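You operate a simulated robot arm through the tools that you are given. There is no shell and no other tool.

The job below is to be done with a simulated robot arm. You get a single attempt, and the scene is never put back.

TASK
Scrub the crust off the drip plate and drain the basin.
Fine: basket into the basin, brush back in its cup; the drain stays open. Set down upright: wire basket. What is to be rubbed or washed off counts as gone when no trace of it is left.
Where things are to end (x, y in the base frame): wire basket within 25 mm of [310, -20].
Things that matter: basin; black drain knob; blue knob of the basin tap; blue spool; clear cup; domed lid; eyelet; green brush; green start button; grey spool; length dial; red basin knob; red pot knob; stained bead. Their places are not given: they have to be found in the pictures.

It is judged by the outcome, as a careful person would: the job done as asked, and still so three seconds after it is handed in. It fails if anything else is knocked over, pushed out of place, dropped, spilled or broken.

THE ROBOT
A 7-joint arm with a two-finger gripper, fixed in place. Base frame: the origin is at the foot of the arm, x ahead of it, y to its left, z up; the work surface is at about z = 0. Units: mm, degrees, N and s.
With the tool pointing down near the work surface it reaches from about 160 to 380 mm from the base axis. Its first joint turns from -72.0 to 72.0 degrees. Payload 0.6 kg.
The tool frame sits at the grasp point between the pads (the TCP): z along the fingers, y along the line on which they close. The tips reach 22 mm beyond it. The gripper opens to 92 mm; its body begins 65 mm behind the TCP.
Orientation is that of the tool frame in the base frame, as a unit quaternion [x, y, z, w]. With the fingers straight down and closing along the base's y, the tool's x points along the base's -x, its y along +y and its z along -z.

THE INTERFACE
- The arm moves only by the tool drive_tool. Its arguments are lists of equal length, an entry for each row: "slide": the shift along the tool's x, y, z in mm, a list of three; "angular": the turn, a rotation vector about the tool's x, y, z in degrees, a list of three; "grip": the finger opening in mm, from 0 to 92. In form: {"slide": [[x, y, z], ...], "angular": [[wx, wy, wz], ...], "grip": [grip, ...]}. A call has 1 to 20 rows; each row shifts and turns the commanded pose from where the row before left it, along the tool's axes as they then stand. Rows are played at 5 a second. More than 50 mm and 8.6 degrees between two rows, or a gripper value outside its range, and nothing of the call is played. Where a pose cannot be reached the arm comes as near as it can. A force on the tool above 50 N (or 10 N above the force at the start of the call, whichever is more), or a blocked arm, ends the call early, and 0.2 s more pass. The fingers move at their own pace (about 59.9 mm/s each) and stop on an object; they squeeze with about 22 N. The grip force told is the motor's: it shows also when the fingers shut on nothing. Time passes only in rows, and 0.2 s behind the last, so rows that do not move let the fingers close. The reply holds the time, the measured pose of the TCP, the force on the tool along the base axes, the opening and the grip force, in the units named above and with some noise, with the torque about the TCP (base axes, N m) and any sound that the robot's microphone picked up, and new pictures: "show" is both (left out), scene, wrist or none.
- Cameras (640 x 400 px; columns grow to the right, rows downward): "scene" is fixed at [65.5, -285.5, 402.1]; the picture's right is [0.64, -0.77, 0.00], its down [-0.45, -0.38, -0.81] and it looks along [0.62, 0.52, -0.59] (base axes); focal length 214 px, centre (320, 200). "wrist" rides on the gripper at [71, 19, -102] in the tool frame; the picture's right is [-0.26, 0.97, 0.00], its down [-0.75, -0.20, -0.63] and it looks along [-0.60, -0.16, 0.78] (tool axes); focal length 280 px, centre (320, 200).
- pixel_to_xyz(camera, pixels): for up to 12 pixels [column, row] of the newest picture of that camera ("zoom" is the newest enlarged one), the place [x, y, z] in the base frame of the surface seen there, good to about 2 mm. It takes no simulated time.
- enlarge(camera, box): a new picture of the part [left, top, right, bottom] of that camera's present view, enlarged. It takes no simulated time.
- finish_job(): hands the job in; it is judged then, once.

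Open the gripper and draw the arm clear of the work before you hand the job in, unless the task says otherwise.

The tools are called after ">>>" as name(argument=value, ...) on one line, values as JSON. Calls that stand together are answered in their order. drive_tool: Moves the arm, as the interface text tells. Its arguments: {"type":"object","properties":{"slide":{"type":"array"},"angular":{"type":"array"},"grip":{"type":"array"},"show":{"type":"string","enum":["both","scene","wrist","none"]}},"required":["slide","angular","grip"]} The other tools are called the same way: pixel_to_xyz (camera, pixels) gives the place of the surface under pixels of a picture; enlarge (camera, box) takes an enlarged picture of a part of a camera's view; finish_job () hands the job in.

At the start:

```text
t: 0.0
eef_pos: [202.9, -106.4, 294.9]
tool_rot: [0.0, 1.0, 0.0, 0.0]
ft_force: [0.2, 0.2, -0.4]
moment: [-0.03, -0.01, -0.01]
opening: 92.0
finger_force: 0.1
```

scene: 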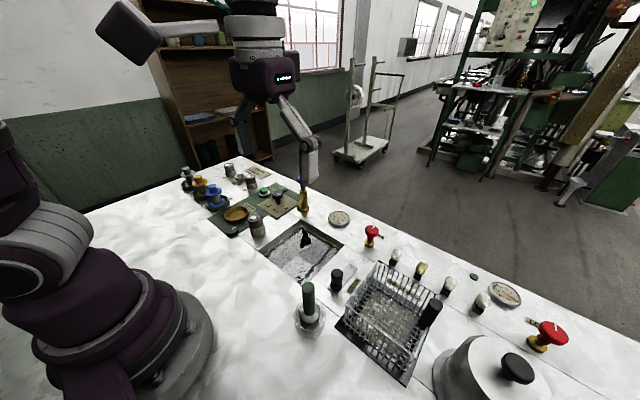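
wrist: 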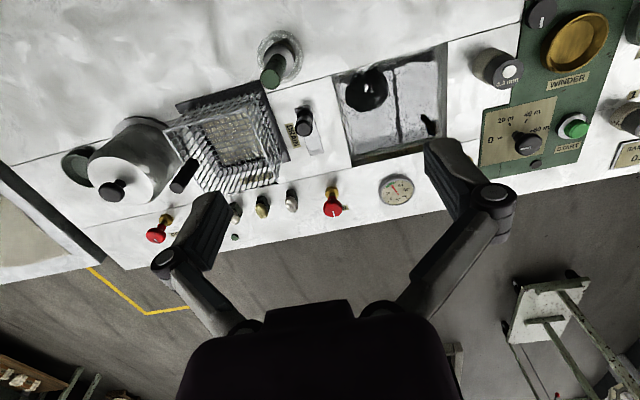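

I see the basin around scene (300,250), a wire basket at (385,320), green brush in cup at (308,310), a black knob at (336,278). I enlarge these areas first to identify things.

>>> enlarge(camera="scene", box=[230, 200, 450, 390])

>>> enlarge(camera="wrist", box=[50, 10, 460, 260])

>>> enlarge(camera="scene", box=[160, 150, 360, 280])

>>> enlarge(camera="scene", box=[340, 210, 600, 400])

```text
2.11 times, centred on (340, 295) of scene
```

zoom: 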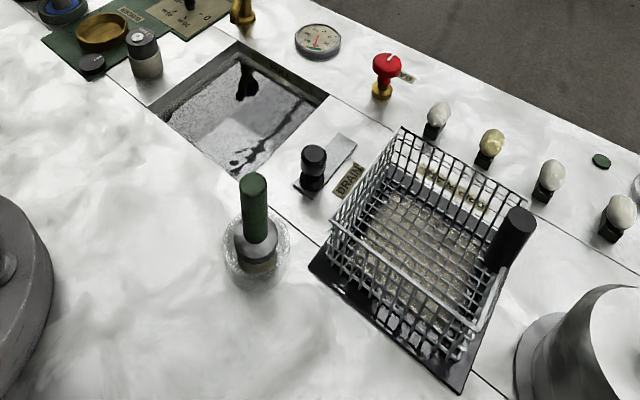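

```text
1.56 times, centred on (255, 135) of wrist
```

zoom: 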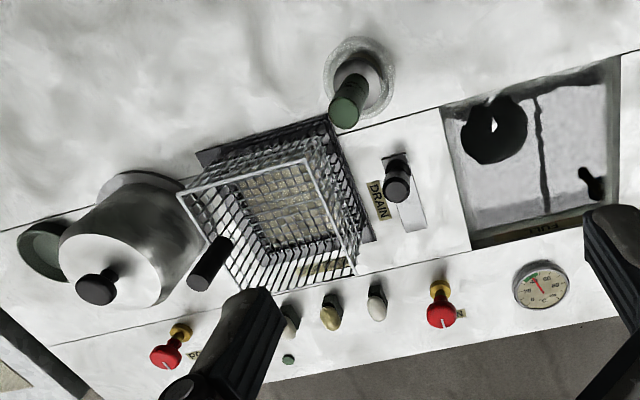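

```text
3.08 times, centred on (260, 215) of scene
```

zoom: 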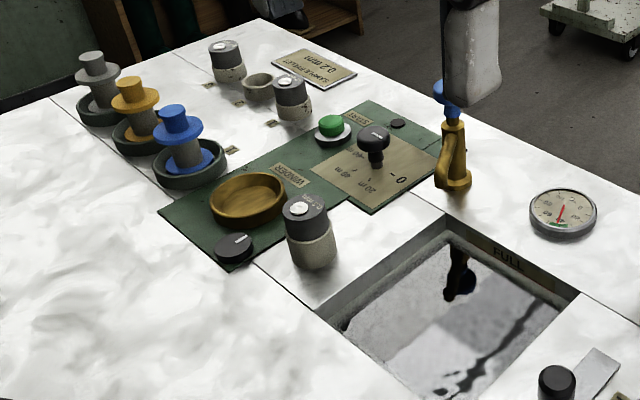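

```text
2.11 times, centred on (470, 305) of scene
```

zoom: 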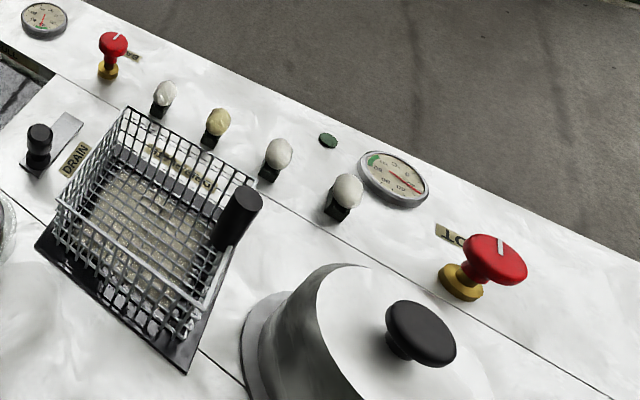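

Basket stands on the dark drip plate, with its black handle at scene (431,312); drain slider knob at (336,278). I get the coordinates of the main items.

>>> pixel_to_xyz(camera="scene", pixels=[[336, 270], [335, 287], [352, 284], [308, 285], [309, 312], [298, 250], [305, 220], [342, 240], [258, 250], [300, 285], [337, 322], [405, 384]])

>>> pixel_to_xyz(camera="scene", pixels=[[379, 262], [347, 313], [396, 358], [440, 297], [433, 303], [428, 325], [390, 320], [380, 340], [400, 330], [375, 305], [310, 320], [297, 318]])

>>> pixel_to_xyz(camera="wrist", pixels=[[305, 121], [303, 137], [315, 145], [340, 80], [350, 165], [448, 45], [445, 140], [400, 90], [365, 90], [270, 78], [282, 55], [185, 175]])

```text
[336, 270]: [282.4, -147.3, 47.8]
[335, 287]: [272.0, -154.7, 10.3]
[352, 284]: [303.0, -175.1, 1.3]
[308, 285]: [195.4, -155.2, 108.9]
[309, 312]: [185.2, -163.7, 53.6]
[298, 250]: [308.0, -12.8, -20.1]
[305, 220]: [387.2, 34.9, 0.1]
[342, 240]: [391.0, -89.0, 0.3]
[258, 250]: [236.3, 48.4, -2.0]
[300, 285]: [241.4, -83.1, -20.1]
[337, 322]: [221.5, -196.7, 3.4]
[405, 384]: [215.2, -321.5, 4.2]
```

```text
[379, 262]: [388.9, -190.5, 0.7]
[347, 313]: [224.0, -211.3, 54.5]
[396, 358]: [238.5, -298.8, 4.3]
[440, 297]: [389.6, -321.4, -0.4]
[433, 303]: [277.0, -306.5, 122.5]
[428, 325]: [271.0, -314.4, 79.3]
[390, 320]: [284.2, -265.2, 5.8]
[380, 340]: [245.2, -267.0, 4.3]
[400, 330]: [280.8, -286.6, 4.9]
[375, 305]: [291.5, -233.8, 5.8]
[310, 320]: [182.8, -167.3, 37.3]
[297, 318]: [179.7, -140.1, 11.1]
```

```text
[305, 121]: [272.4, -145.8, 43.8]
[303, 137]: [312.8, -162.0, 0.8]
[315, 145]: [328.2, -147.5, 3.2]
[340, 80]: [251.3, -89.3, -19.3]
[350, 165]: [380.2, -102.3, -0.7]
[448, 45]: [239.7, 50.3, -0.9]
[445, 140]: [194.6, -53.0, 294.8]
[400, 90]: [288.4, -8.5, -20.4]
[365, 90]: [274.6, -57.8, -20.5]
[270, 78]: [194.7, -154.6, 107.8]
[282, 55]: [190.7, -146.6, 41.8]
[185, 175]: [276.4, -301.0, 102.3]
```

The basin's water is at z about -20, basket handle is near (275,-308,80-122), and the drain knob near (277,-150). I enlarge the basket, plate and drain regions for more detail.

>>> enlarge(camera="scene", box=[330, 255, 450, 390])

>>> enlarge(camera="wrist", box=[150, 60, 310, 210])

>>> enlarge(camera="wrist", box=[250, 20, 350, 180])

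>>> enlarge(camera="scene", box=[280, 260, 380, 340])

```text
2.96 times, centred on (390, 322) of scene
```

zoom: 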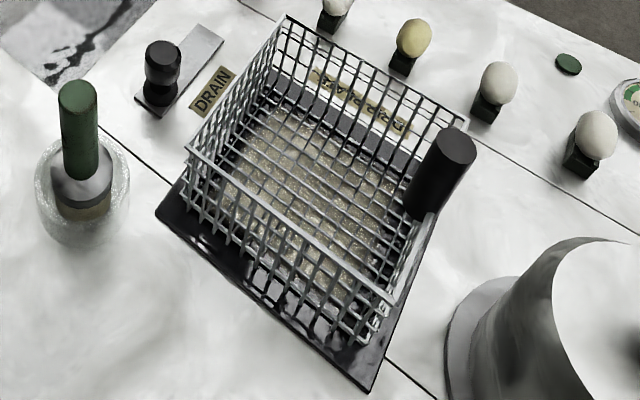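

```text
2.67 times, centred on (230, 135) of wrist
```

zoom: 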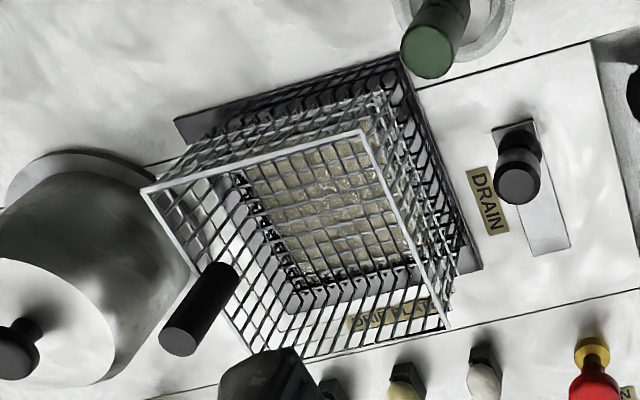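

```text
2.50 times, centred on (300, 100) of wrist
```

zoom: 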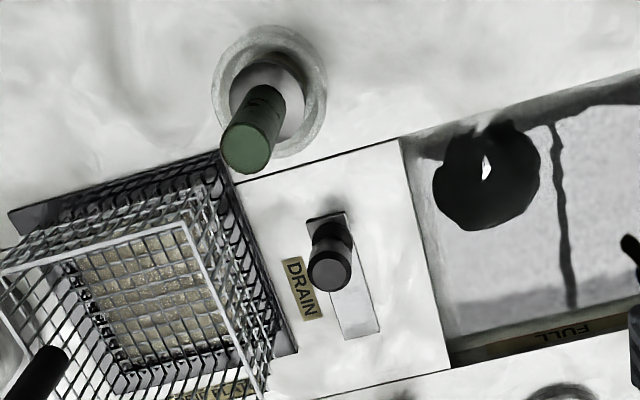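

```text
5.00 times, centred on (330, 300) of scene
```

zoom: 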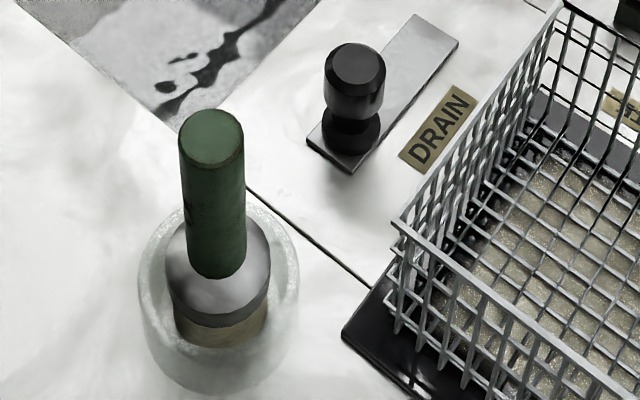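

The basket's rim corners and the handle need accurate positions. I enlarge the basket more and query it.

>>> enlarge(camera="scene", box=[335, 250, 455, 325])

>>> enlarge(camera="scene", box=[335, 295, 455, 370])

```text
5.33 times, centred on (395, 288) of scene
```

zoom: 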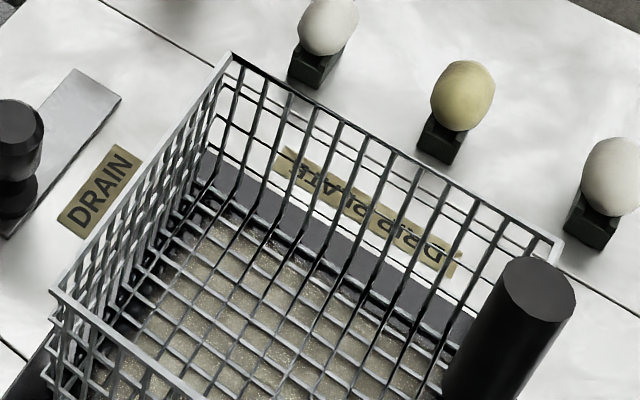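

```text
5.33 times, centred on (395, 332) of scene
```

zoom: 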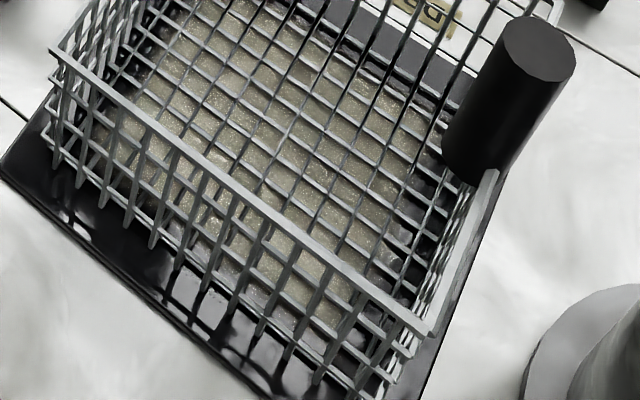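

Rim corners in this zoom: (57,53), (430,330), (555,10), handle top (538,48), handle bottom (470,170). I query these.

>>> pixel_to_xyz(camera="zoom", pixels=[[57, 52], [150, 122], [428, 329], [420, 322], [540, 48], [518, 25], [470, 170], [490, 180], [460, 145], [240, 188], [450, 285], [10, 165]])

>>> pixel_to_xyz(camera="scene", pixels=[[378, 260], [438, 296], [436, 301], [345, 304], [413, 357], [428, 328], [422, 345], [365, 278]])

```text
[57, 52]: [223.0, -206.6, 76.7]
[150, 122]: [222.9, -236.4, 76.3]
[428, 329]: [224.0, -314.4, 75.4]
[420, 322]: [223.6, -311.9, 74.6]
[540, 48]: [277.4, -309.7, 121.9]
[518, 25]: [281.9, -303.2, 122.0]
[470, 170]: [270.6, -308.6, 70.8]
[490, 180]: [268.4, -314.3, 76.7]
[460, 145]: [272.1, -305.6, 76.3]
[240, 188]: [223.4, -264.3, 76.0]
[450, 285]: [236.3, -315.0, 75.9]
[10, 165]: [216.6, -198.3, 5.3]
```

```text
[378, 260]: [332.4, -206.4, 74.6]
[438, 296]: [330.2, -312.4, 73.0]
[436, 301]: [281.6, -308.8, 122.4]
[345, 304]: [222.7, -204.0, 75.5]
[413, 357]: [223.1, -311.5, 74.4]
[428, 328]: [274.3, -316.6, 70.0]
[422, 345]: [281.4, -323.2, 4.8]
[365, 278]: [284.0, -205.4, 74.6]
```

The basket spans x 223–332, y -315–-205 with rim at z 76. Next I measure the drain knob, brush and the tap/pot clearances with zooms.

>>> enlarge(camera="scene", box=[280, 260, 380, 340])

>>> pixel_to_xyz(camera="zoom", pixels=[[355, 68], [330, 68], [382, 68], [355, 48], [355, 92], [345, 150], [350, 165], [415, 20], [455, 42], [310, 140], [385, 140], [325, 130]])

>>> pixel_to_xyz(camera="zoom", pixels=[[210, 138], [185, 138], [240, 138], [210, 115], [212, 270], [215, 295], [175, 280], [265, 280], [145, 290], [292, 275], [220, 320], [220, 380]])

>>> pixel_to_xyz(camera="scene", pixels=[[302, 188], [303, 205], [304, 213], [487, 370], [440, 365], [470, 340], [518, 368], [371, 232], [257, 222], [335, 216], [280, 195], [277, 190]])

```text
5.00 times, centred on (330, 300) of scene
```

zoom: 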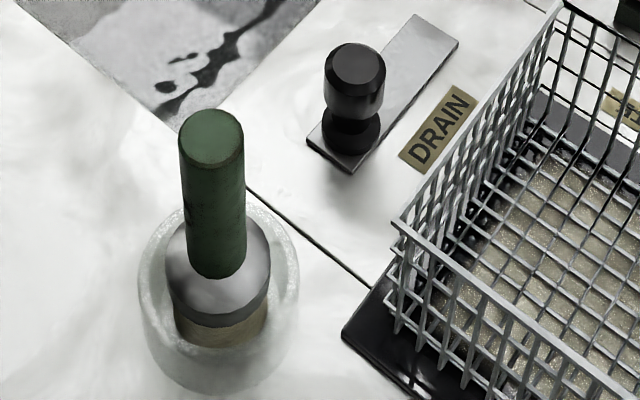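

```text
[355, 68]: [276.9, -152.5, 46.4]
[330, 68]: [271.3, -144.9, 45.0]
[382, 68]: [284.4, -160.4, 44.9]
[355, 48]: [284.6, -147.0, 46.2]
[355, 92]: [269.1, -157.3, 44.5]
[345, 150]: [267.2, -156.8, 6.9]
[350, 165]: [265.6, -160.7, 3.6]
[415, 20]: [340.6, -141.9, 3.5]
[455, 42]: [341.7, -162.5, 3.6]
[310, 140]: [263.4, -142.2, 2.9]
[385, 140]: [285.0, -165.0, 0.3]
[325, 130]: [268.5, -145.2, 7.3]
```

```text
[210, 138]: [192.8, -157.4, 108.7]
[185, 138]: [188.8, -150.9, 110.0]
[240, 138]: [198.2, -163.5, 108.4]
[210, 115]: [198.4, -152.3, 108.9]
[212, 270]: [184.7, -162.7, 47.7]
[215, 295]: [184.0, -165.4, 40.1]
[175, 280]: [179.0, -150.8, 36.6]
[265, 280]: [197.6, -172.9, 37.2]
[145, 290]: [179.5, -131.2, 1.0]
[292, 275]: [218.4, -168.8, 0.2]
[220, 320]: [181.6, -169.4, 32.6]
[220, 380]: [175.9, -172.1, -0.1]
```

```text
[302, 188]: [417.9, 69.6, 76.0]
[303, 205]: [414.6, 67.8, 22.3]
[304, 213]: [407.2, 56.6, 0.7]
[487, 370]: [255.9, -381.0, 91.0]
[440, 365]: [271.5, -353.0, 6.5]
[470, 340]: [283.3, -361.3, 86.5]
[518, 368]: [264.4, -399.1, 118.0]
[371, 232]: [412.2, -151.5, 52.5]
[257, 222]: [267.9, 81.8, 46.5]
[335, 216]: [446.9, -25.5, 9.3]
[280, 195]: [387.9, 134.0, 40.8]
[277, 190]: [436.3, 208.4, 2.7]
```

The drain knob's centre is at about (277,-152), top z 46, and its track runs toward +x to about x 341, so I slide it that way later. First I move above the knob at z≈150 with the fingers narrowed to 50 mm.

>>> drive_tool(slide=[[-12.3, -7.6, 24], [-12.3, -7.6, 24], [-12.3, -7.6, 24], [-12.3, -7.6, 24], [-12.3, -7.6, 24], [-12.5, -7.6, 24], [0, 0, 0]], angular=[[0, 0, 0], [0, 0, 0], [0, 0, 0], [0, 0, 0], [0, 0, 0], [0, 0, 0], [0, 0, 0]], grip=[50, 50, 50, 50, 50, 50, 50])

```text
t: 1.6
eef_pos: [274.9, -152.7, 151.2]
tool_rot: [0.0, 1.0, 0.0, 0.0]
ft_force: [-0.2, 0.7, 0.0]
moment: [0.02, 0.01, -0.01]
opening: 49.8
finger_force: 0.0
```

scene: 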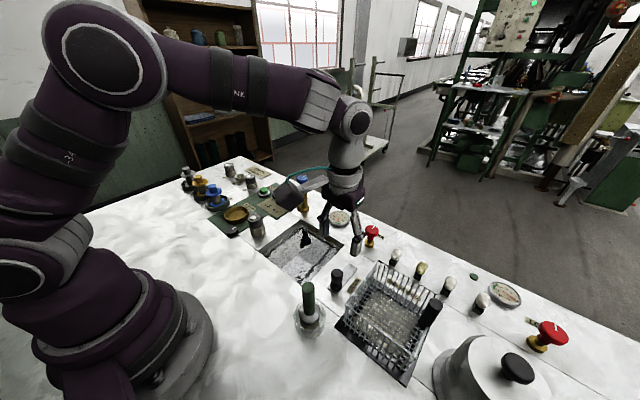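
wrist: 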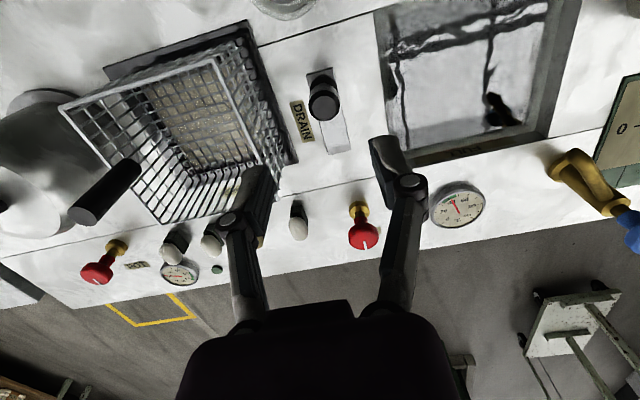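

The knob is at wrist (325,98), directly below the TCP as predicted. I narrow to 36 mm and go down to TCP z≈38 around the knob.

>>> drive_tool(slide=[[-2, 0.7, 0], [0, 0, 25], [0, 0, 25], [0, 0, 25], [0, 0, 20], [0, 0, 17], [0, 0, 0]], angular=[[0, 0, 0], [0, 0, 0], [0, 0, 0], [0, 0, 0], [0, 0, 0], [0, 0, 0], [0, 0, 0]], grip=[36, 36, 36, 36, 36, 36, 36])

```text
t: 3.2
eef_pos: [276.8, -151.3, 37.6]
tool_rot: [0.0, 1.0, 0.0, 0.0]
ft_force: [-0.3, 0.1, -0.4]
moment: [0.02, 0.0, 0.0]
opening: 36.0
finger_force: 0.0
```

scene: 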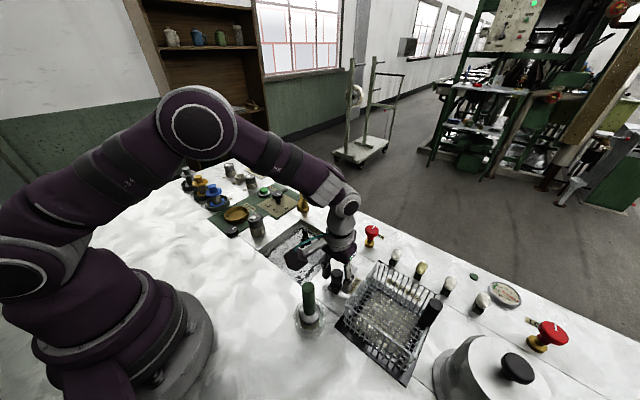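
wrist: 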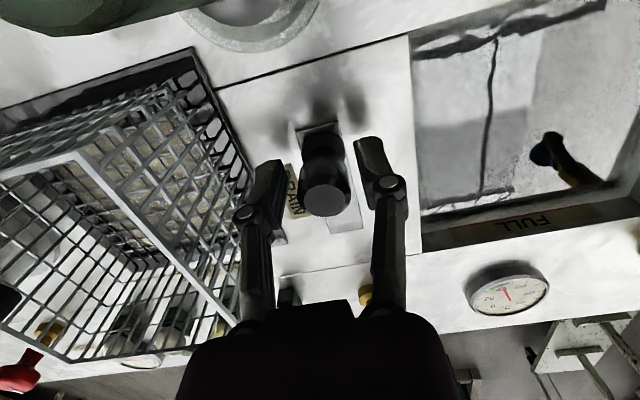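

The knob sits between the fingers at wrist (325,185). I close on it.

>>> drive_tool(slide=[[0, 0, 0], [0, 0, 0], [0, 0, 0]], angular=[[0, 0, 0], [0, 0, 0], [0, 0, 0]], grip=[10, 10, 10], show="none")

```text
t: 4.0
eef_pos: [277.8, -149.9, 39.1]
tool_rot: [-0.001, 1.0, 0.001, 0.0]
ft_force: [0.3, 20.8, 4.2]
moment: [-0.13, 0.01, 0.08]
opening: 21.9
finger_force: 28.3
```

The grip has closed at 21.9 mm, with a +y side force of 21 N, so the knob is slightly more to +y. I shift +1.5 mm in y to centre it.

>>> drive_tool(slide=[[0, 1.0, 0], [0, 0.5, 0], [0, 0, 0]], angular=[[0, 0, 0], [0, 0, 0], [0, 0, 0]], grip=[10, 10, 10], show="none")

```text
t: 4.8
eef_pos: [278.1, -149.6, 39.0]
tool_rot: [0.001, 1.0, -0.001, 0.001]
ft_force: [10.6, 2.5, -25.3]
moment: [0.02, 0.06, 0.02]
opening: 22.3
finger_force: 28.2
```

Side force is now small. I slide the knob toward +x in small steps and watch the forces.

>>> drive_tool(slide=[[-2, 0, -1], [-4, 0, 0], [-4, 0, 0], [0, 0, 0]], angular=[[0, 0, 0], [0, 0, 0], [0, 0, 0], [0, 0, 0]], grip=[10, 10, 10, 10], show="scene")

```text
t: 5.8
eef_pos: [287.3, -150.2, 39.7]
tool_rot: [-0.001, 1.0, 0.0, 0.0]
ft_force: [-0.5, -0.4, -23.3]
moment: [-0.01, 0.22, 0.01]
opening: 22.6
finger_force: 28.0
```

scene: 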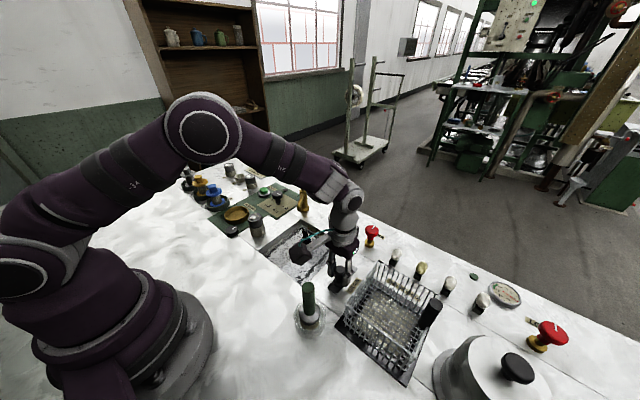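

The knob moves easily (x 277→287). I continue sliding to x≈327.

>>> drive_tool(slide=[[-7, 0, 0], [-7, 0, 0], [-7, 0, 0], [-7, 0, 0], [-6, 0, 0], [-5, 0, 0], [0, 0, 0]], angular=[[0, 0, 0], [0, 0, 0], [0, 0, 0], [0, 0, 0], [0, 0, 0], [0, 0, 0], [0, 0, 0]], grip=[10, 10, 10, 10, 10, 10, 10])

```text
t: 7.4
eef_pos: [327.0, -149.6, 40.6]
tool_rot: [0.0, 1.0, 0.0, 0.001]
ft_force: [1.3, 4.9, 0.9]
moment: [-0.06, -0.09, -0.1]
opening: 15.7
finger_force: 3.9
```

scene: 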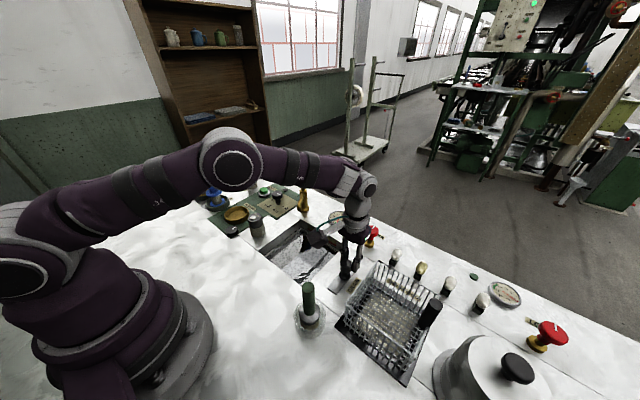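
wrist: 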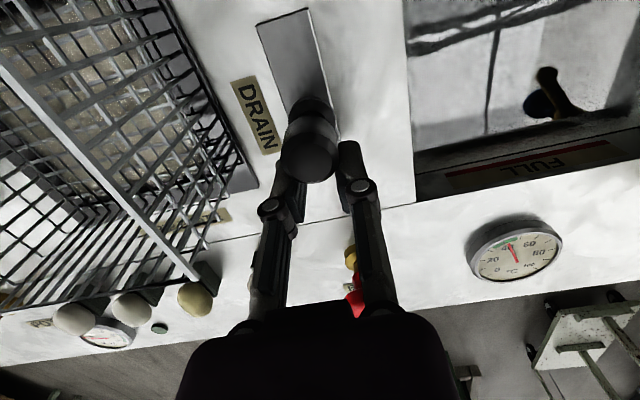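

The knob has slipped back between the pads (opening 15.7) and is now at wrist (310,145), probably at its end stop. I open to 40 and look at its place.

>>> drive_tool(slide=[[0, 0, 0], [0, 0, 0], [0, 0, -25], [0, 0, -25], [0, 0, -25]], angular=[[0, 0, 0], [0, 0, 0], [0, 0, 0], [0, 0, 0], [0, 0, 0]], grip=[40, 40, 40, 40, 40])

>>> enlarge(camera="wrist", box=[230, 0, 430, 200])

>>> enlarge(camera="scene", box=[240, 210, 390, 310])

```text
t: 8.6
eef_pos: [326.9, -150.5, 113.3]
tool_rot: [0.0, 1.0, 0.0, 0.0]
ft_force: [0.0, -0.1, -0.1]
moment: [0.04, 0.03, -0.01]
opening: 40.2
finger_force: 0.0
```

scene: 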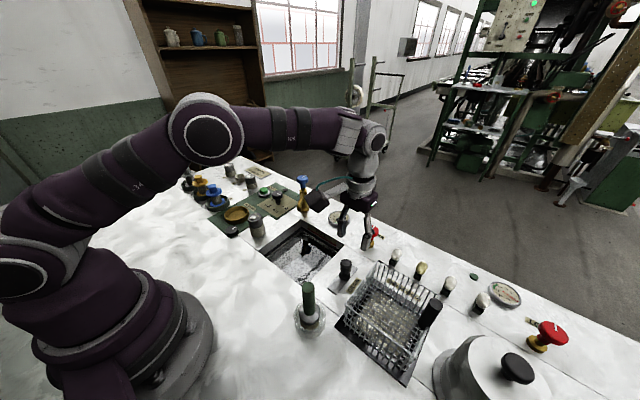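
wrist: 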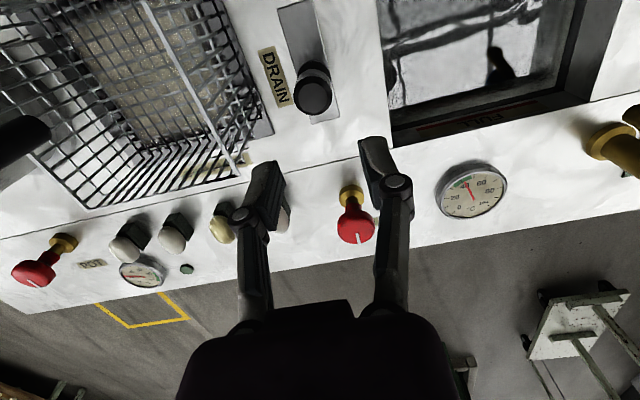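

```text
2.00 times, centred on (330, 100) of wrist
```

zoom: 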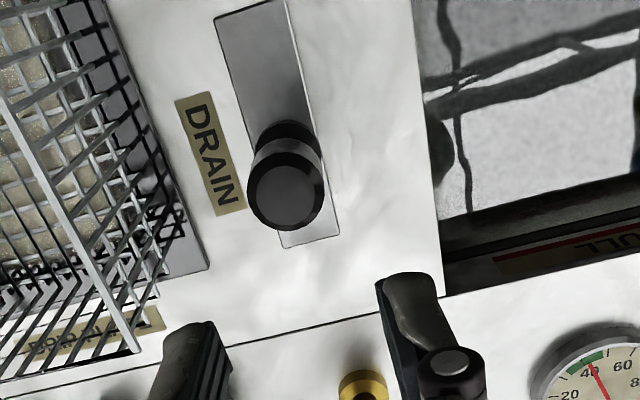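

```text
4.00 times, centred on (315, 260) of scene
```

zoom: 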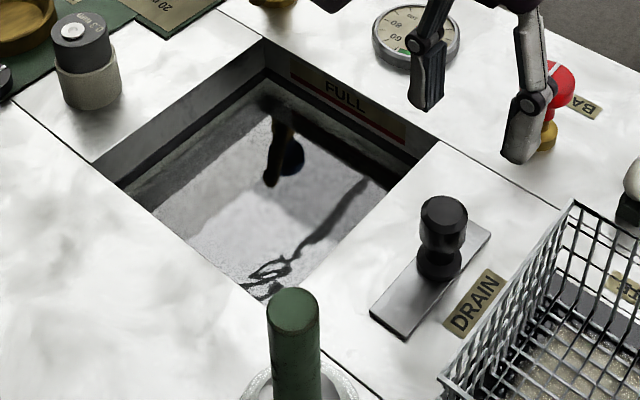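

The water has dropped below the red FULL line, so it is draining. I check the knob position and water level.

>>> pixel_to_xyz(camera="zoom", pixels=[[444, 215], [435, 272], [478, 232], [390, 325], [330, 180], [260, 240], [200, 180], [350, 150], [285, 85]])

```text
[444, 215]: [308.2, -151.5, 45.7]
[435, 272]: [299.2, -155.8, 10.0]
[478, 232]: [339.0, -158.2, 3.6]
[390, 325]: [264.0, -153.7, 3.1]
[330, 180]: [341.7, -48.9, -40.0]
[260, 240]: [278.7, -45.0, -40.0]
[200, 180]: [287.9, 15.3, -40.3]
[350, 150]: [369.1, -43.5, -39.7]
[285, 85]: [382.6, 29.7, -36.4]
```

The knob stands at x≈308 (31 mm of travel, apparently its stop) and the level is falling (-20 → -40). Now I test the reach over the basket handle at (277,-310), staying high at z≈200.

>>> drive_tool(slide=[[0, 0, -29], [0, 0, -29], [0, 0, -29], [8.3, -26.5, 0], [8.3, -26.5, 0], [8.3, -26.5, 0], [8.3, -26.5, 0], [8.3, -26.5, 0], [8.3, -26.5, 0], [0, 0, 0]], angular=[[0, 0, 0], [0, 0, 0], [0, 0, 0], [0, 0, 0], [0, 0, 0], [0, 0, 0], [0, 0, 0], [0, 0, 0], [0, 0, 0], [0, 0, 0]], grip=[45, 45, 45, 45, 45, 45, 45, 45, 45, 45])

```text
t: 10.8
eef_pos: [249.2, -264.3, 187.2]
tool_rot: [0.0, 1.0, -0.001, 0.0]
ft_force: [0.3, 0.0, -0.5]
moment: [-0.02, -0.02, 0.02]
opening: 45.2
finger_force: 0.0
out of reach, approached as far as the arm can: row 4, 5, 6, 7, 8, 9
```

scene: 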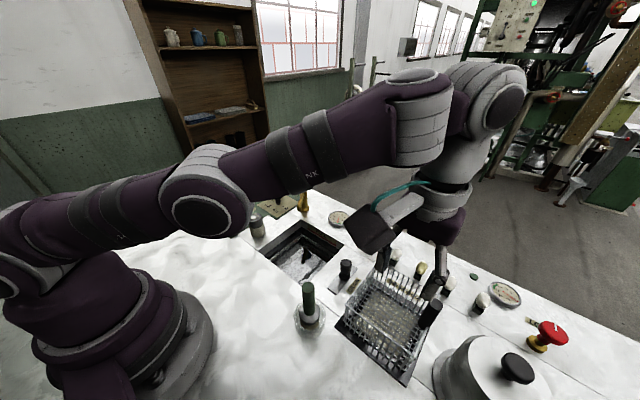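
wrist: 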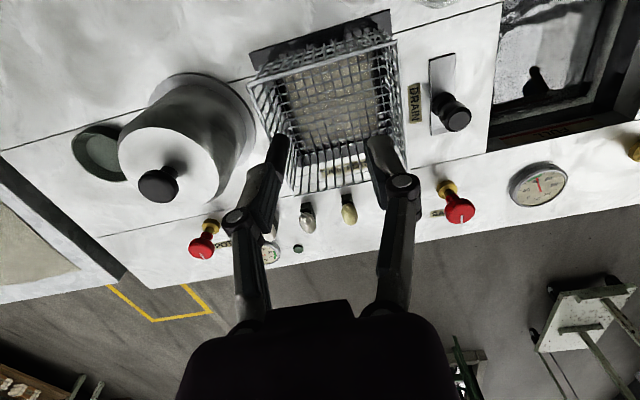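

With the tool straight down the arm stops at r≈363, short of the handle (r≈417), so a tilted tool is needed. I pull back a bit while turning the tool about its axis, so that the fingers close tangentially, and see which commanded pose holds.

>>> drive_tool(slide=[[20, 22, 0], [20, 23, 0], [0, 0, 0], [0, 0, 0], [0, 0, 0], [0, 0, 0], [0, 0, 0]], angular=[[0, 0, 0], [0, 0, 0], [0, 0, 0], [0, 0, 8], [0, 0, 8], [0, 0, 8], [0, 0, 0]], grip=[45, 45, 45, 45, 45, 45, 45])

```text
t: 12.4
eef_pos: [209.4, -218.7, 187.1]
tool_rot: [0.208, 0.978, -0.001, 0.0]
ft_force: [-0.1, 0.2, 0.4]
moment: [-0.03, 0.0, -0.02]
opening: 45.1
finger_force: 0.0
out of reach, approached as far as the arm can: row 1
```

scene: 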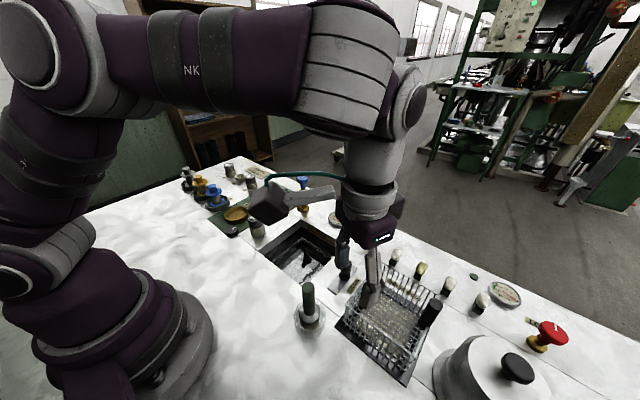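
wrist: 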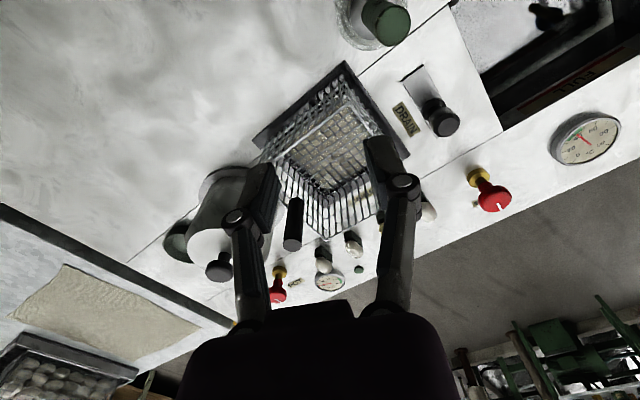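

The commanded pose follows the reached one. Now I finish the turn so the tool's x axis points to the base, tilt the fingers outward by 20°, and look.

>>> drive_tool(slide=[[0, 0, 0], [0, 0, 0], [0, 0, 0], [0, 0, 0], [0, 0, 0], [0, 0, 0], [0, 0, 0]], angular=[[0, 0, 8], [0, 0, 8], [0, 0, 8.2], [0, -6.7, 0], [0, -6.7, 0], [0, -6.6, 0], [0, 0, 0]], grip=[45, 45, 45, 45, 45, 45, 45])

```text
t: 14.0
eef_pos: [209.8, -219.3, 187.4]
tool_rot: [0.403, 0.898, -0.073, 0.159]
ft_force: [0.0, -0.3, -0.5]
moment: [0.01, 0.0, 0.01]
opening: 45.2
finger_force: 0.1
```

scene: 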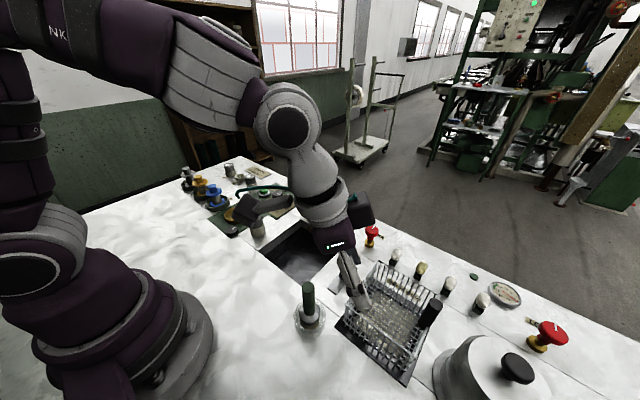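
wrist: 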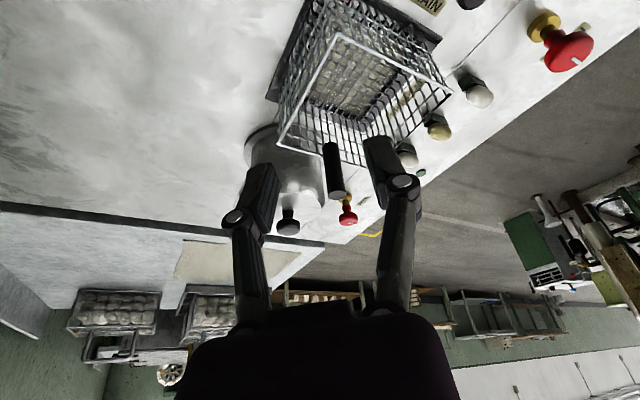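

The tilt is right (tool z ≈ (0.23,-0.26,-0.94)) and the handle lies ahead between the fingers at wrist (335,170). I move toward over the handle (277.5,-310.5) at z 160 to test the reach.

>>> drive_tool(slide=[[-19.4, -2.1, 12.8], [-19.4, -2.1, 12.8], [-19.4, -2.1, 12.8], [-19.4, -2.1, 12.8], [-19.5, -2.0, 12.9], [0, 0, 0]], angular=[[0, 0, 0], [0, 0, 0], [0, 0, 0], [0, 0, 0], [0, 0, 0], [0, 0, 0]], grip=[45, 45, 45, 45, 45, 45])

```text
t: 15.4
eef_pos: [278.1, -309.4, 159.1]
tool_rot: [0.402, 0.899, -0.071, 0.159]
ft_force: [-0.1, -1.0, 0.6]
moment: [0.0, 0.0, 0.02]
opening: 45.2
finger_force: 0.0
```

scene: 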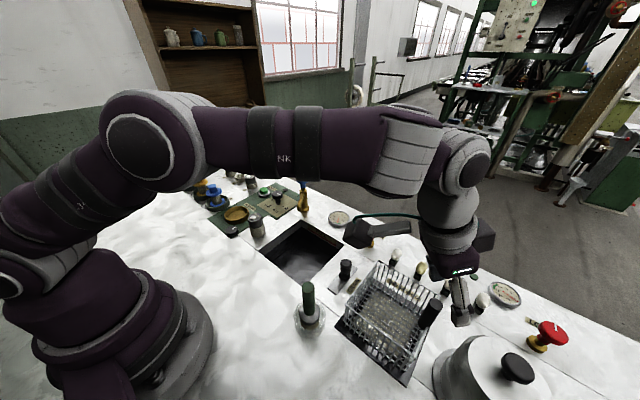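
wrist: 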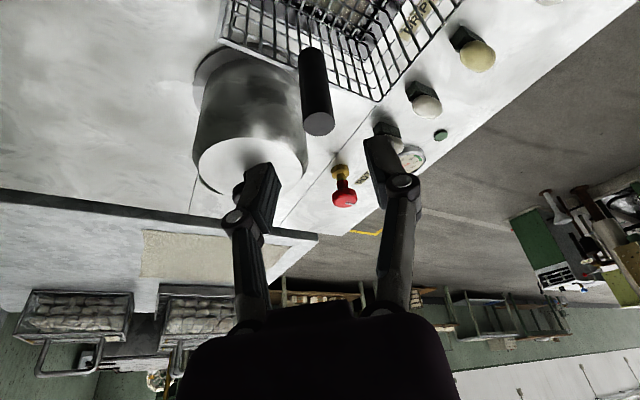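

The reach works with the 20° tilt. Before going down I check the clearance of the left finger from the pot (wrist (250,140)) and the handle's accurate position.

>>> pixel_to_xyz(camera="wrist", pixels=[[302, 150], [285, 200], [250, 150], [200, 165], [300, 110], [320, 122], [318, 128], [305, 55], [312, 85], [325, 85], [302, 95], [255, 60]])

>>> pixel_to_xyz(camera="scene", pixels=[[436, 302], [430, 315], [436, 318], [427, 322], [470, 340], [450, 350], [440, 360], [437, 375], [460, 345], [447, 357], [300, 260], [290, 250]])

>>> enlarge(camera="scene", box=[390, 250, 540, 350])

```text
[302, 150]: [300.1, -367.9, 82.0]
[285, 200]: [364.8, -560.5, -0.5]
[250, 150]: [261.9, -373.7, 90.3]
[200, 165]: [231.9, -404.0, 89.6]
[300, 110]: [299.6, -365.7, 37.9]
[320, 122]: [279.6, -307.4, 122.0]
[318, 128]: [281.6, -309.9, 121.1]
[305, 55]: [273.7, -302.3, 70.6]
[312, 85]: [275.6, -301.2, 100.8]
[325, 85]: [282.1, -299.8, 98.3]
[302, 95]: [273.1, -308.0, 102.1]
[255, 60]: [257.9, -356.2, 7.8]
```

```text
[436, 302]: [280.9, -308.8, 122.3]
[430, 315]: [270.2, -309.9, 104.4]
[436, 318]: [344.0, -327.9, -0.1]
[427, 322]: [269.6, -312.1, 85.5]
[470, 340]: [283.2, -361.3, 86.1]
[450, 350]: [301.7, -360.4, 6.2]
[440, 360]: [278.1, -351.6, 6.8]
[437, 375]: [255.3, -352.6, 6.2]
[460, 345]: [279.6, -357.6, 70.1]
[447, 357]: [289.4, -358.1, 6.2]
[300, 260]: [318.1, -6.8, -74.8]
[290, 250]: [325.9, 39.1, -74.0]
```

```text
4.00 times, centred on (465, 300) of scene
```

zoom: 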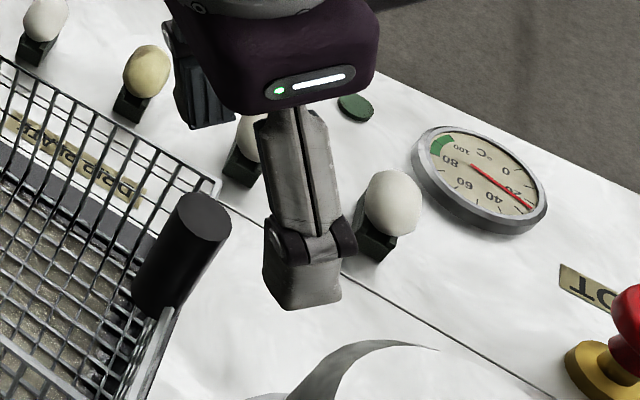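

The handle centre comes out at about (279.5,-310), radius ≈9.5, and the pot is 35 mm or more away from the left finger. I go down to TCP z≈106 with the handle between the pads.

>>> drive_tool(slide=[[-1.3, 0.6, 0.5], [4.5, 0, 12.5], [4.5, 0, 12.5], [4.5, 0, 12.5], [4.6, 0, 12.3], [0, 0, 0]], angular=[[0, 0, 0], [0, 0, 0], [0, 0, 0], [0, 0, 0], [0, 0, 0], [0, 0, 0]], grip=[40, 40, 40, 40, 40, 40])

>>> enlarge(camera="scene", box=[370, 240, 520, 350])

```text
t: 16.8
eef_pos: [279.4, -311.1, 107.2]
tool_rot: [0.402, 0.899, -0.071, 0.158]
ft_force: [-0.1, 0.1, -0.1]
moment: [-0.02, 0.03, 0.02]
opening: 40.2
finger_force: 0.0
```

scene: 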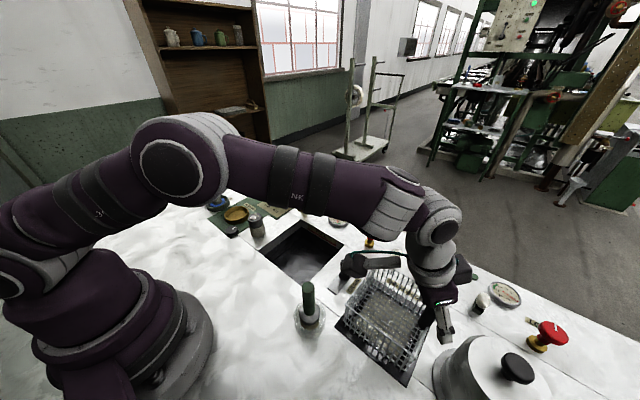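
wrist: 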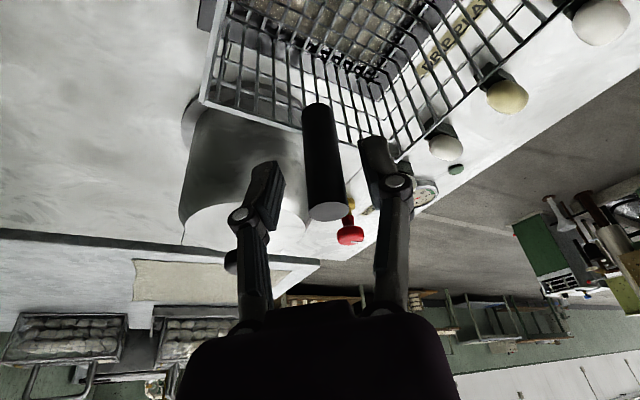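

```text
3.64 times, centred on (445, 295) of scene
```

zoom: 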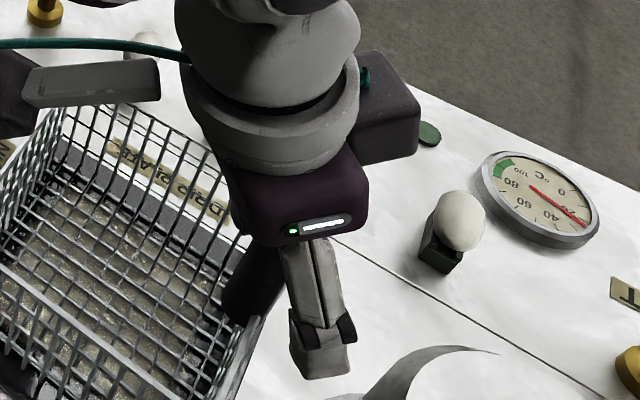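

The handle is between the fingers at wrist (322,165). I close on it.

>>> drive_tool(slide=[[0, 0, 0], [0, 0, 0], [0, 0, 0], [0, 0, 0]], angular=[[0, 0, 0], [0, 0, 0], [0, 0, 0], [0, 0, 0]], grip=[5, 5, 5, 5])

```text
t: 17.8
eef_pos: [278.4, -310.9, 107.2]
tool_rot: [0.402, 0.899, -0.071, 0.158]
ft_force: [0.0, 0.4, 0.8]
moment: [-0.01, -0.03, 0.0]
opening: 15.9
finger_force: 21.9
```

scene: 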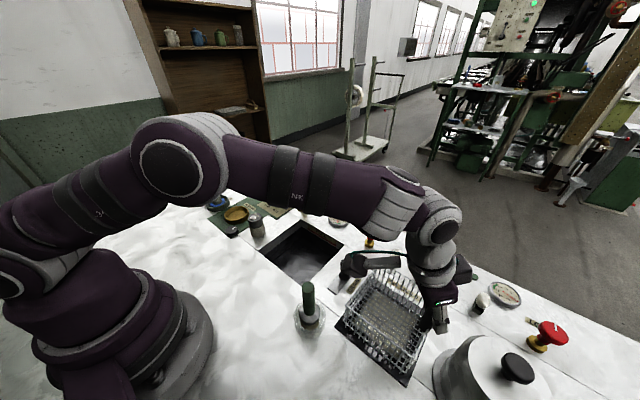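
wrist: 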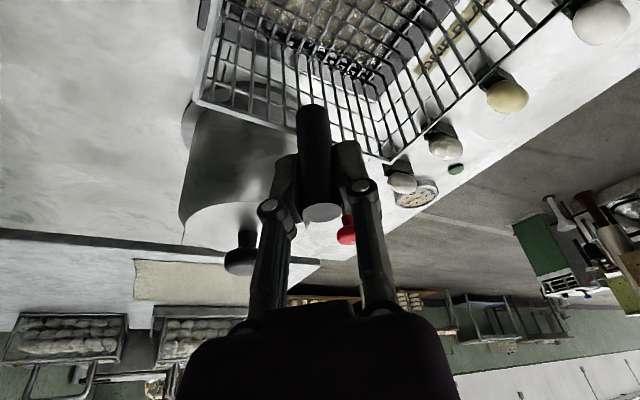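

Gripped at 15.9 mm opening with 22 N. I lift gently by 20 mm and check for tilting or slip.

>>> drive_tool(slide=[[-1.7, 0, -4.7], [-1.7, 0, -4.7], [-1.7, 0, -4.7], [-1.7, 0, -4.7], [0, 0, 0]], angular=[[0, 0, 0], [0, 0, 0], [0, 0, 0], [0, 0, 0], [0, 0, 0]], grip=[5, 5, 5, 5, 5])

>>> enlarge(camera="scene", box=[320, 230, 480, 390])

```text
t: 19.0
eef_pos: [277.3, -311.5, 128.5]
tool_rot: [0.402, 0.899, -0.071, 0.158]
ft_force: [0.9, -0.1, -1.6]
moment: [-0.04, 0.01, 0.0]
opening: 16.1
finger_force: 21.5
```

scene: 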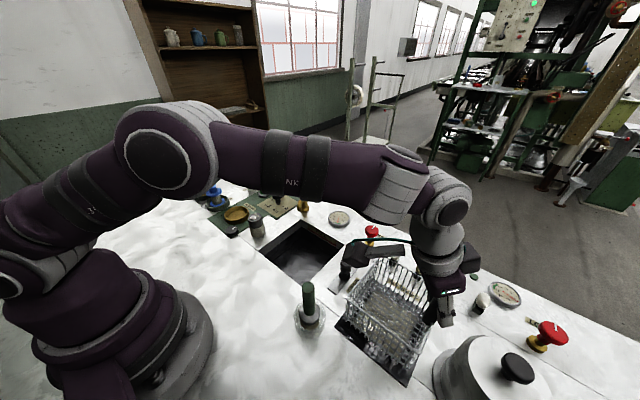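
wrist: 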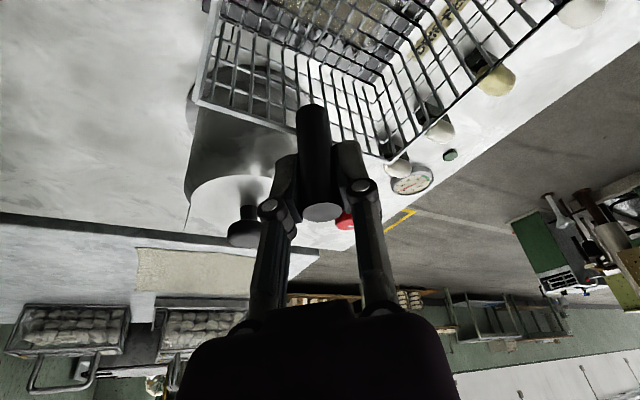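

```text
2.50 times, centred on (400, 310) of scene
```

zoom: 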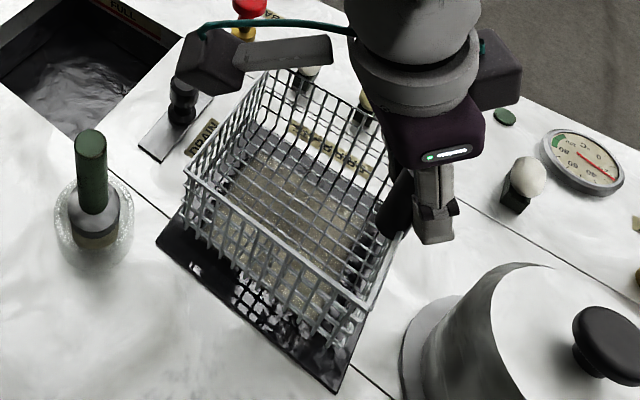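

The basket hangs level and is off the plate. I carry it in +y while lifting (bottom to z≈60, above the drain knob at 46), then above the basin.

>>> drive_tool(slide=[[5.78, 10.75, -14.88], [5.78, 10.75, -14.88], [5.78, 10.75, -14.88], [11.37, 15.32, -5.2], [11.37, 15.32, -5.2], [11.37, 15.32, -5.2], [11.37, 15.32, -5.2], [0, 0, 0]], angular=[[0, 0, 0], [0, 0, 0], [0, 0, 0], [0, 0, 0], [0, 0, 0], [0, 0, 0], [0, 0, 0], [0, 0, 0]], grip=[5, 5, 5, 5, 5, 5, 5, 5])

```text
t: 20.8
eef_pos: [294.4, -186.3, 166.2]
tool_rot: [0.402, 0.899, -0.07, 0.16]
ft_force: [0.0, 0.7, -1.5]
moment: [-0.06, -0.01, 0.01]
opening: 16.1
finger_force: 21.8
```

scene: 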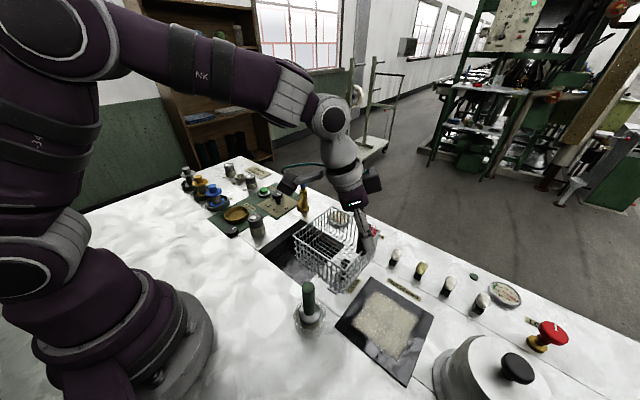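
wrist: 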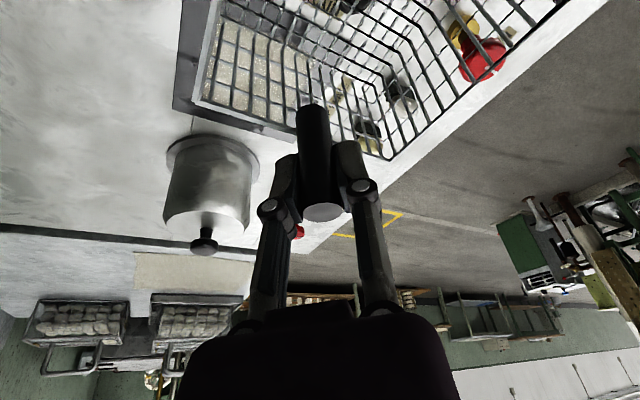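

The basket hangs steady, and the crust on the plate is now fully visible at scene (390,322). I check basin edges, the tap's spout and the crust's extents before lowering.

>>> enlarge(camera="scene", box=[240, 170, 380, 300])

>>> pixel_to_xyz(camera="scene", pixels=[[379, 292], [422, 316], [401, 357], [356, 328], [379, 277], [434, 315], [405, 384], [336, 322], [390, 320], [303, 200], [300, 210], [306, 212]])

```text
3.08 times, centred on (310, 235) of scene
```

zoom: 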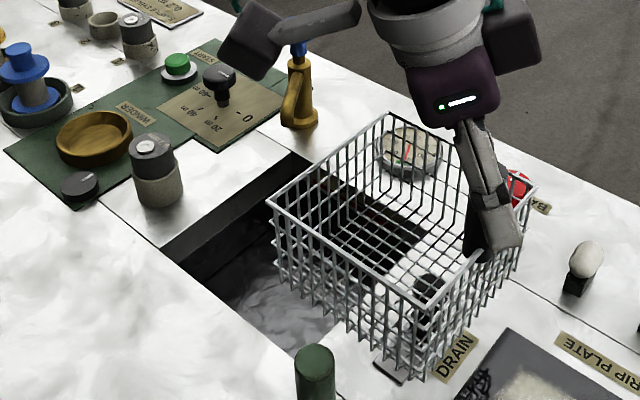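

```text
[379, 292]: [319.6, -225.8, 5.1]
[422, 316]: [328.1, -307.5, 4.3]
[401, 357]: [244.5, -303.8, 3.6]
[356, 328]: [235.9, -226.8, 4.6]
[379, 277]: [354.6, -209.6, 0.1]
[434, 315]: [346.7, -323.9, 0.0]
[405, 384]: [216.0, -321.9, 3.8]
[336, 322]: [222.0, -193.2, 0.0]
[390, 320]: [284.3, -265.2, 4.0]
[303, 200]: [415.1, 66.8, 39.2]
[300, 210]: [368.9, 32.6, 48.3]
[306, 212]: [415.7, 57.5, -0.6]
```

The tap's spout overhangs the basin near (369,33,48), which the basket corner must avoid. I measure the spout and the basin's edges closely.

>>> enlarge(camera="scene", box=[250, 175, 340, 235])

```text
6.67 times, centred on (295, 205) of scene
```

zoom: 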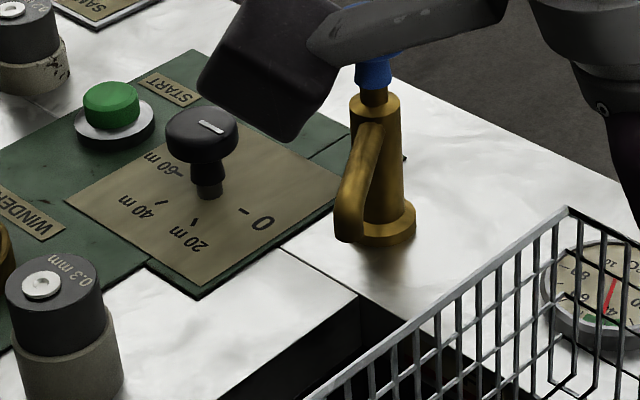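

I query the spout along its length and the basin's rim edges in this zoom.

>>> pixel_to_xyz(camera="zoom", pixels=[[368, 135], [360, 165], [352, 195], [350, 215], [349, 238], [340, 220], [360, 225], [355, 293], [300, 325], [240, 360], [375, 308], [385, 235]])

>>> pixel_to_xyz(camera="scene", pixels=[[260, 251], [265, 254], [275, 261], [285, 269], [295, 278], [303, 284], [259, 248], [272, 241], [285, 233], [295, 227], [303, 221], [262, 249]])

```text
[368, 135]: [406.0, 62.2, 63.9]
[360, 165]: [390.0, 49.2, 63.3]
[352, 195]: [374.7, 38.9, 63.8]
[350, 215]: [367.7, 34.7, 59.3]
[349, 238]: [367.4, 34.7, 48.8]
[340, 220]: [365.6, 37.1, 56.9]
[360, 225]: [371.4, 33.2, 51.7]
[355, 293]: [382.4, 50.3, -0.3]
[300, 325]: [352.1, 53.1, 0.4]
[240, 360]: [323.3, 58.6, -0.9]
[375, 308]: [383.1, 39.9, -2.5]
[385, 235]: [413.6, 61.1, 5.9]
```

```text
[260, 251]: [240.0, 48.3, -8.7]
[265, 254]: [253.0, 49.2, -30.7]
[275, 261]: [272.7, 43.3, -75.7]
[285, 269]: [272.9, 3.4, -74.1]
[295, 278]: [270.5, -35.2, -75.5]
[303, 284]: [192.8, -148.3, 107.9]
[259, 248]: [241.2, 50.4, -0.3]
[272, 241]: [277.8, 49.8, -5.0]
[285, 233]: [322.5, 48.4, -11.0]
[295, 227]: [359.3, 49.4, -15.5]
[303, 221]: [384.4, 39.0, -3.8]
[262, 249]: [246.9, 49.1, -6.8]
```

Spout: runs from (406,62) to about (370,36) at z 64 and ends at z≈47; basin inner x 240–383, +y wall at 49.5, floor about -75. I now check the hanging basket's rim and bottom corners for yaw and taper.

>>> enlarge(camera="scene", box=[290, 200, 390, 300])

```text
4.00 times, centred on (340, 250) of scene
```

zoom: 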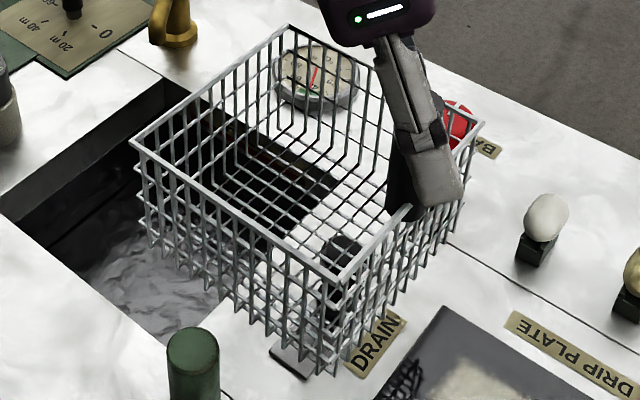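

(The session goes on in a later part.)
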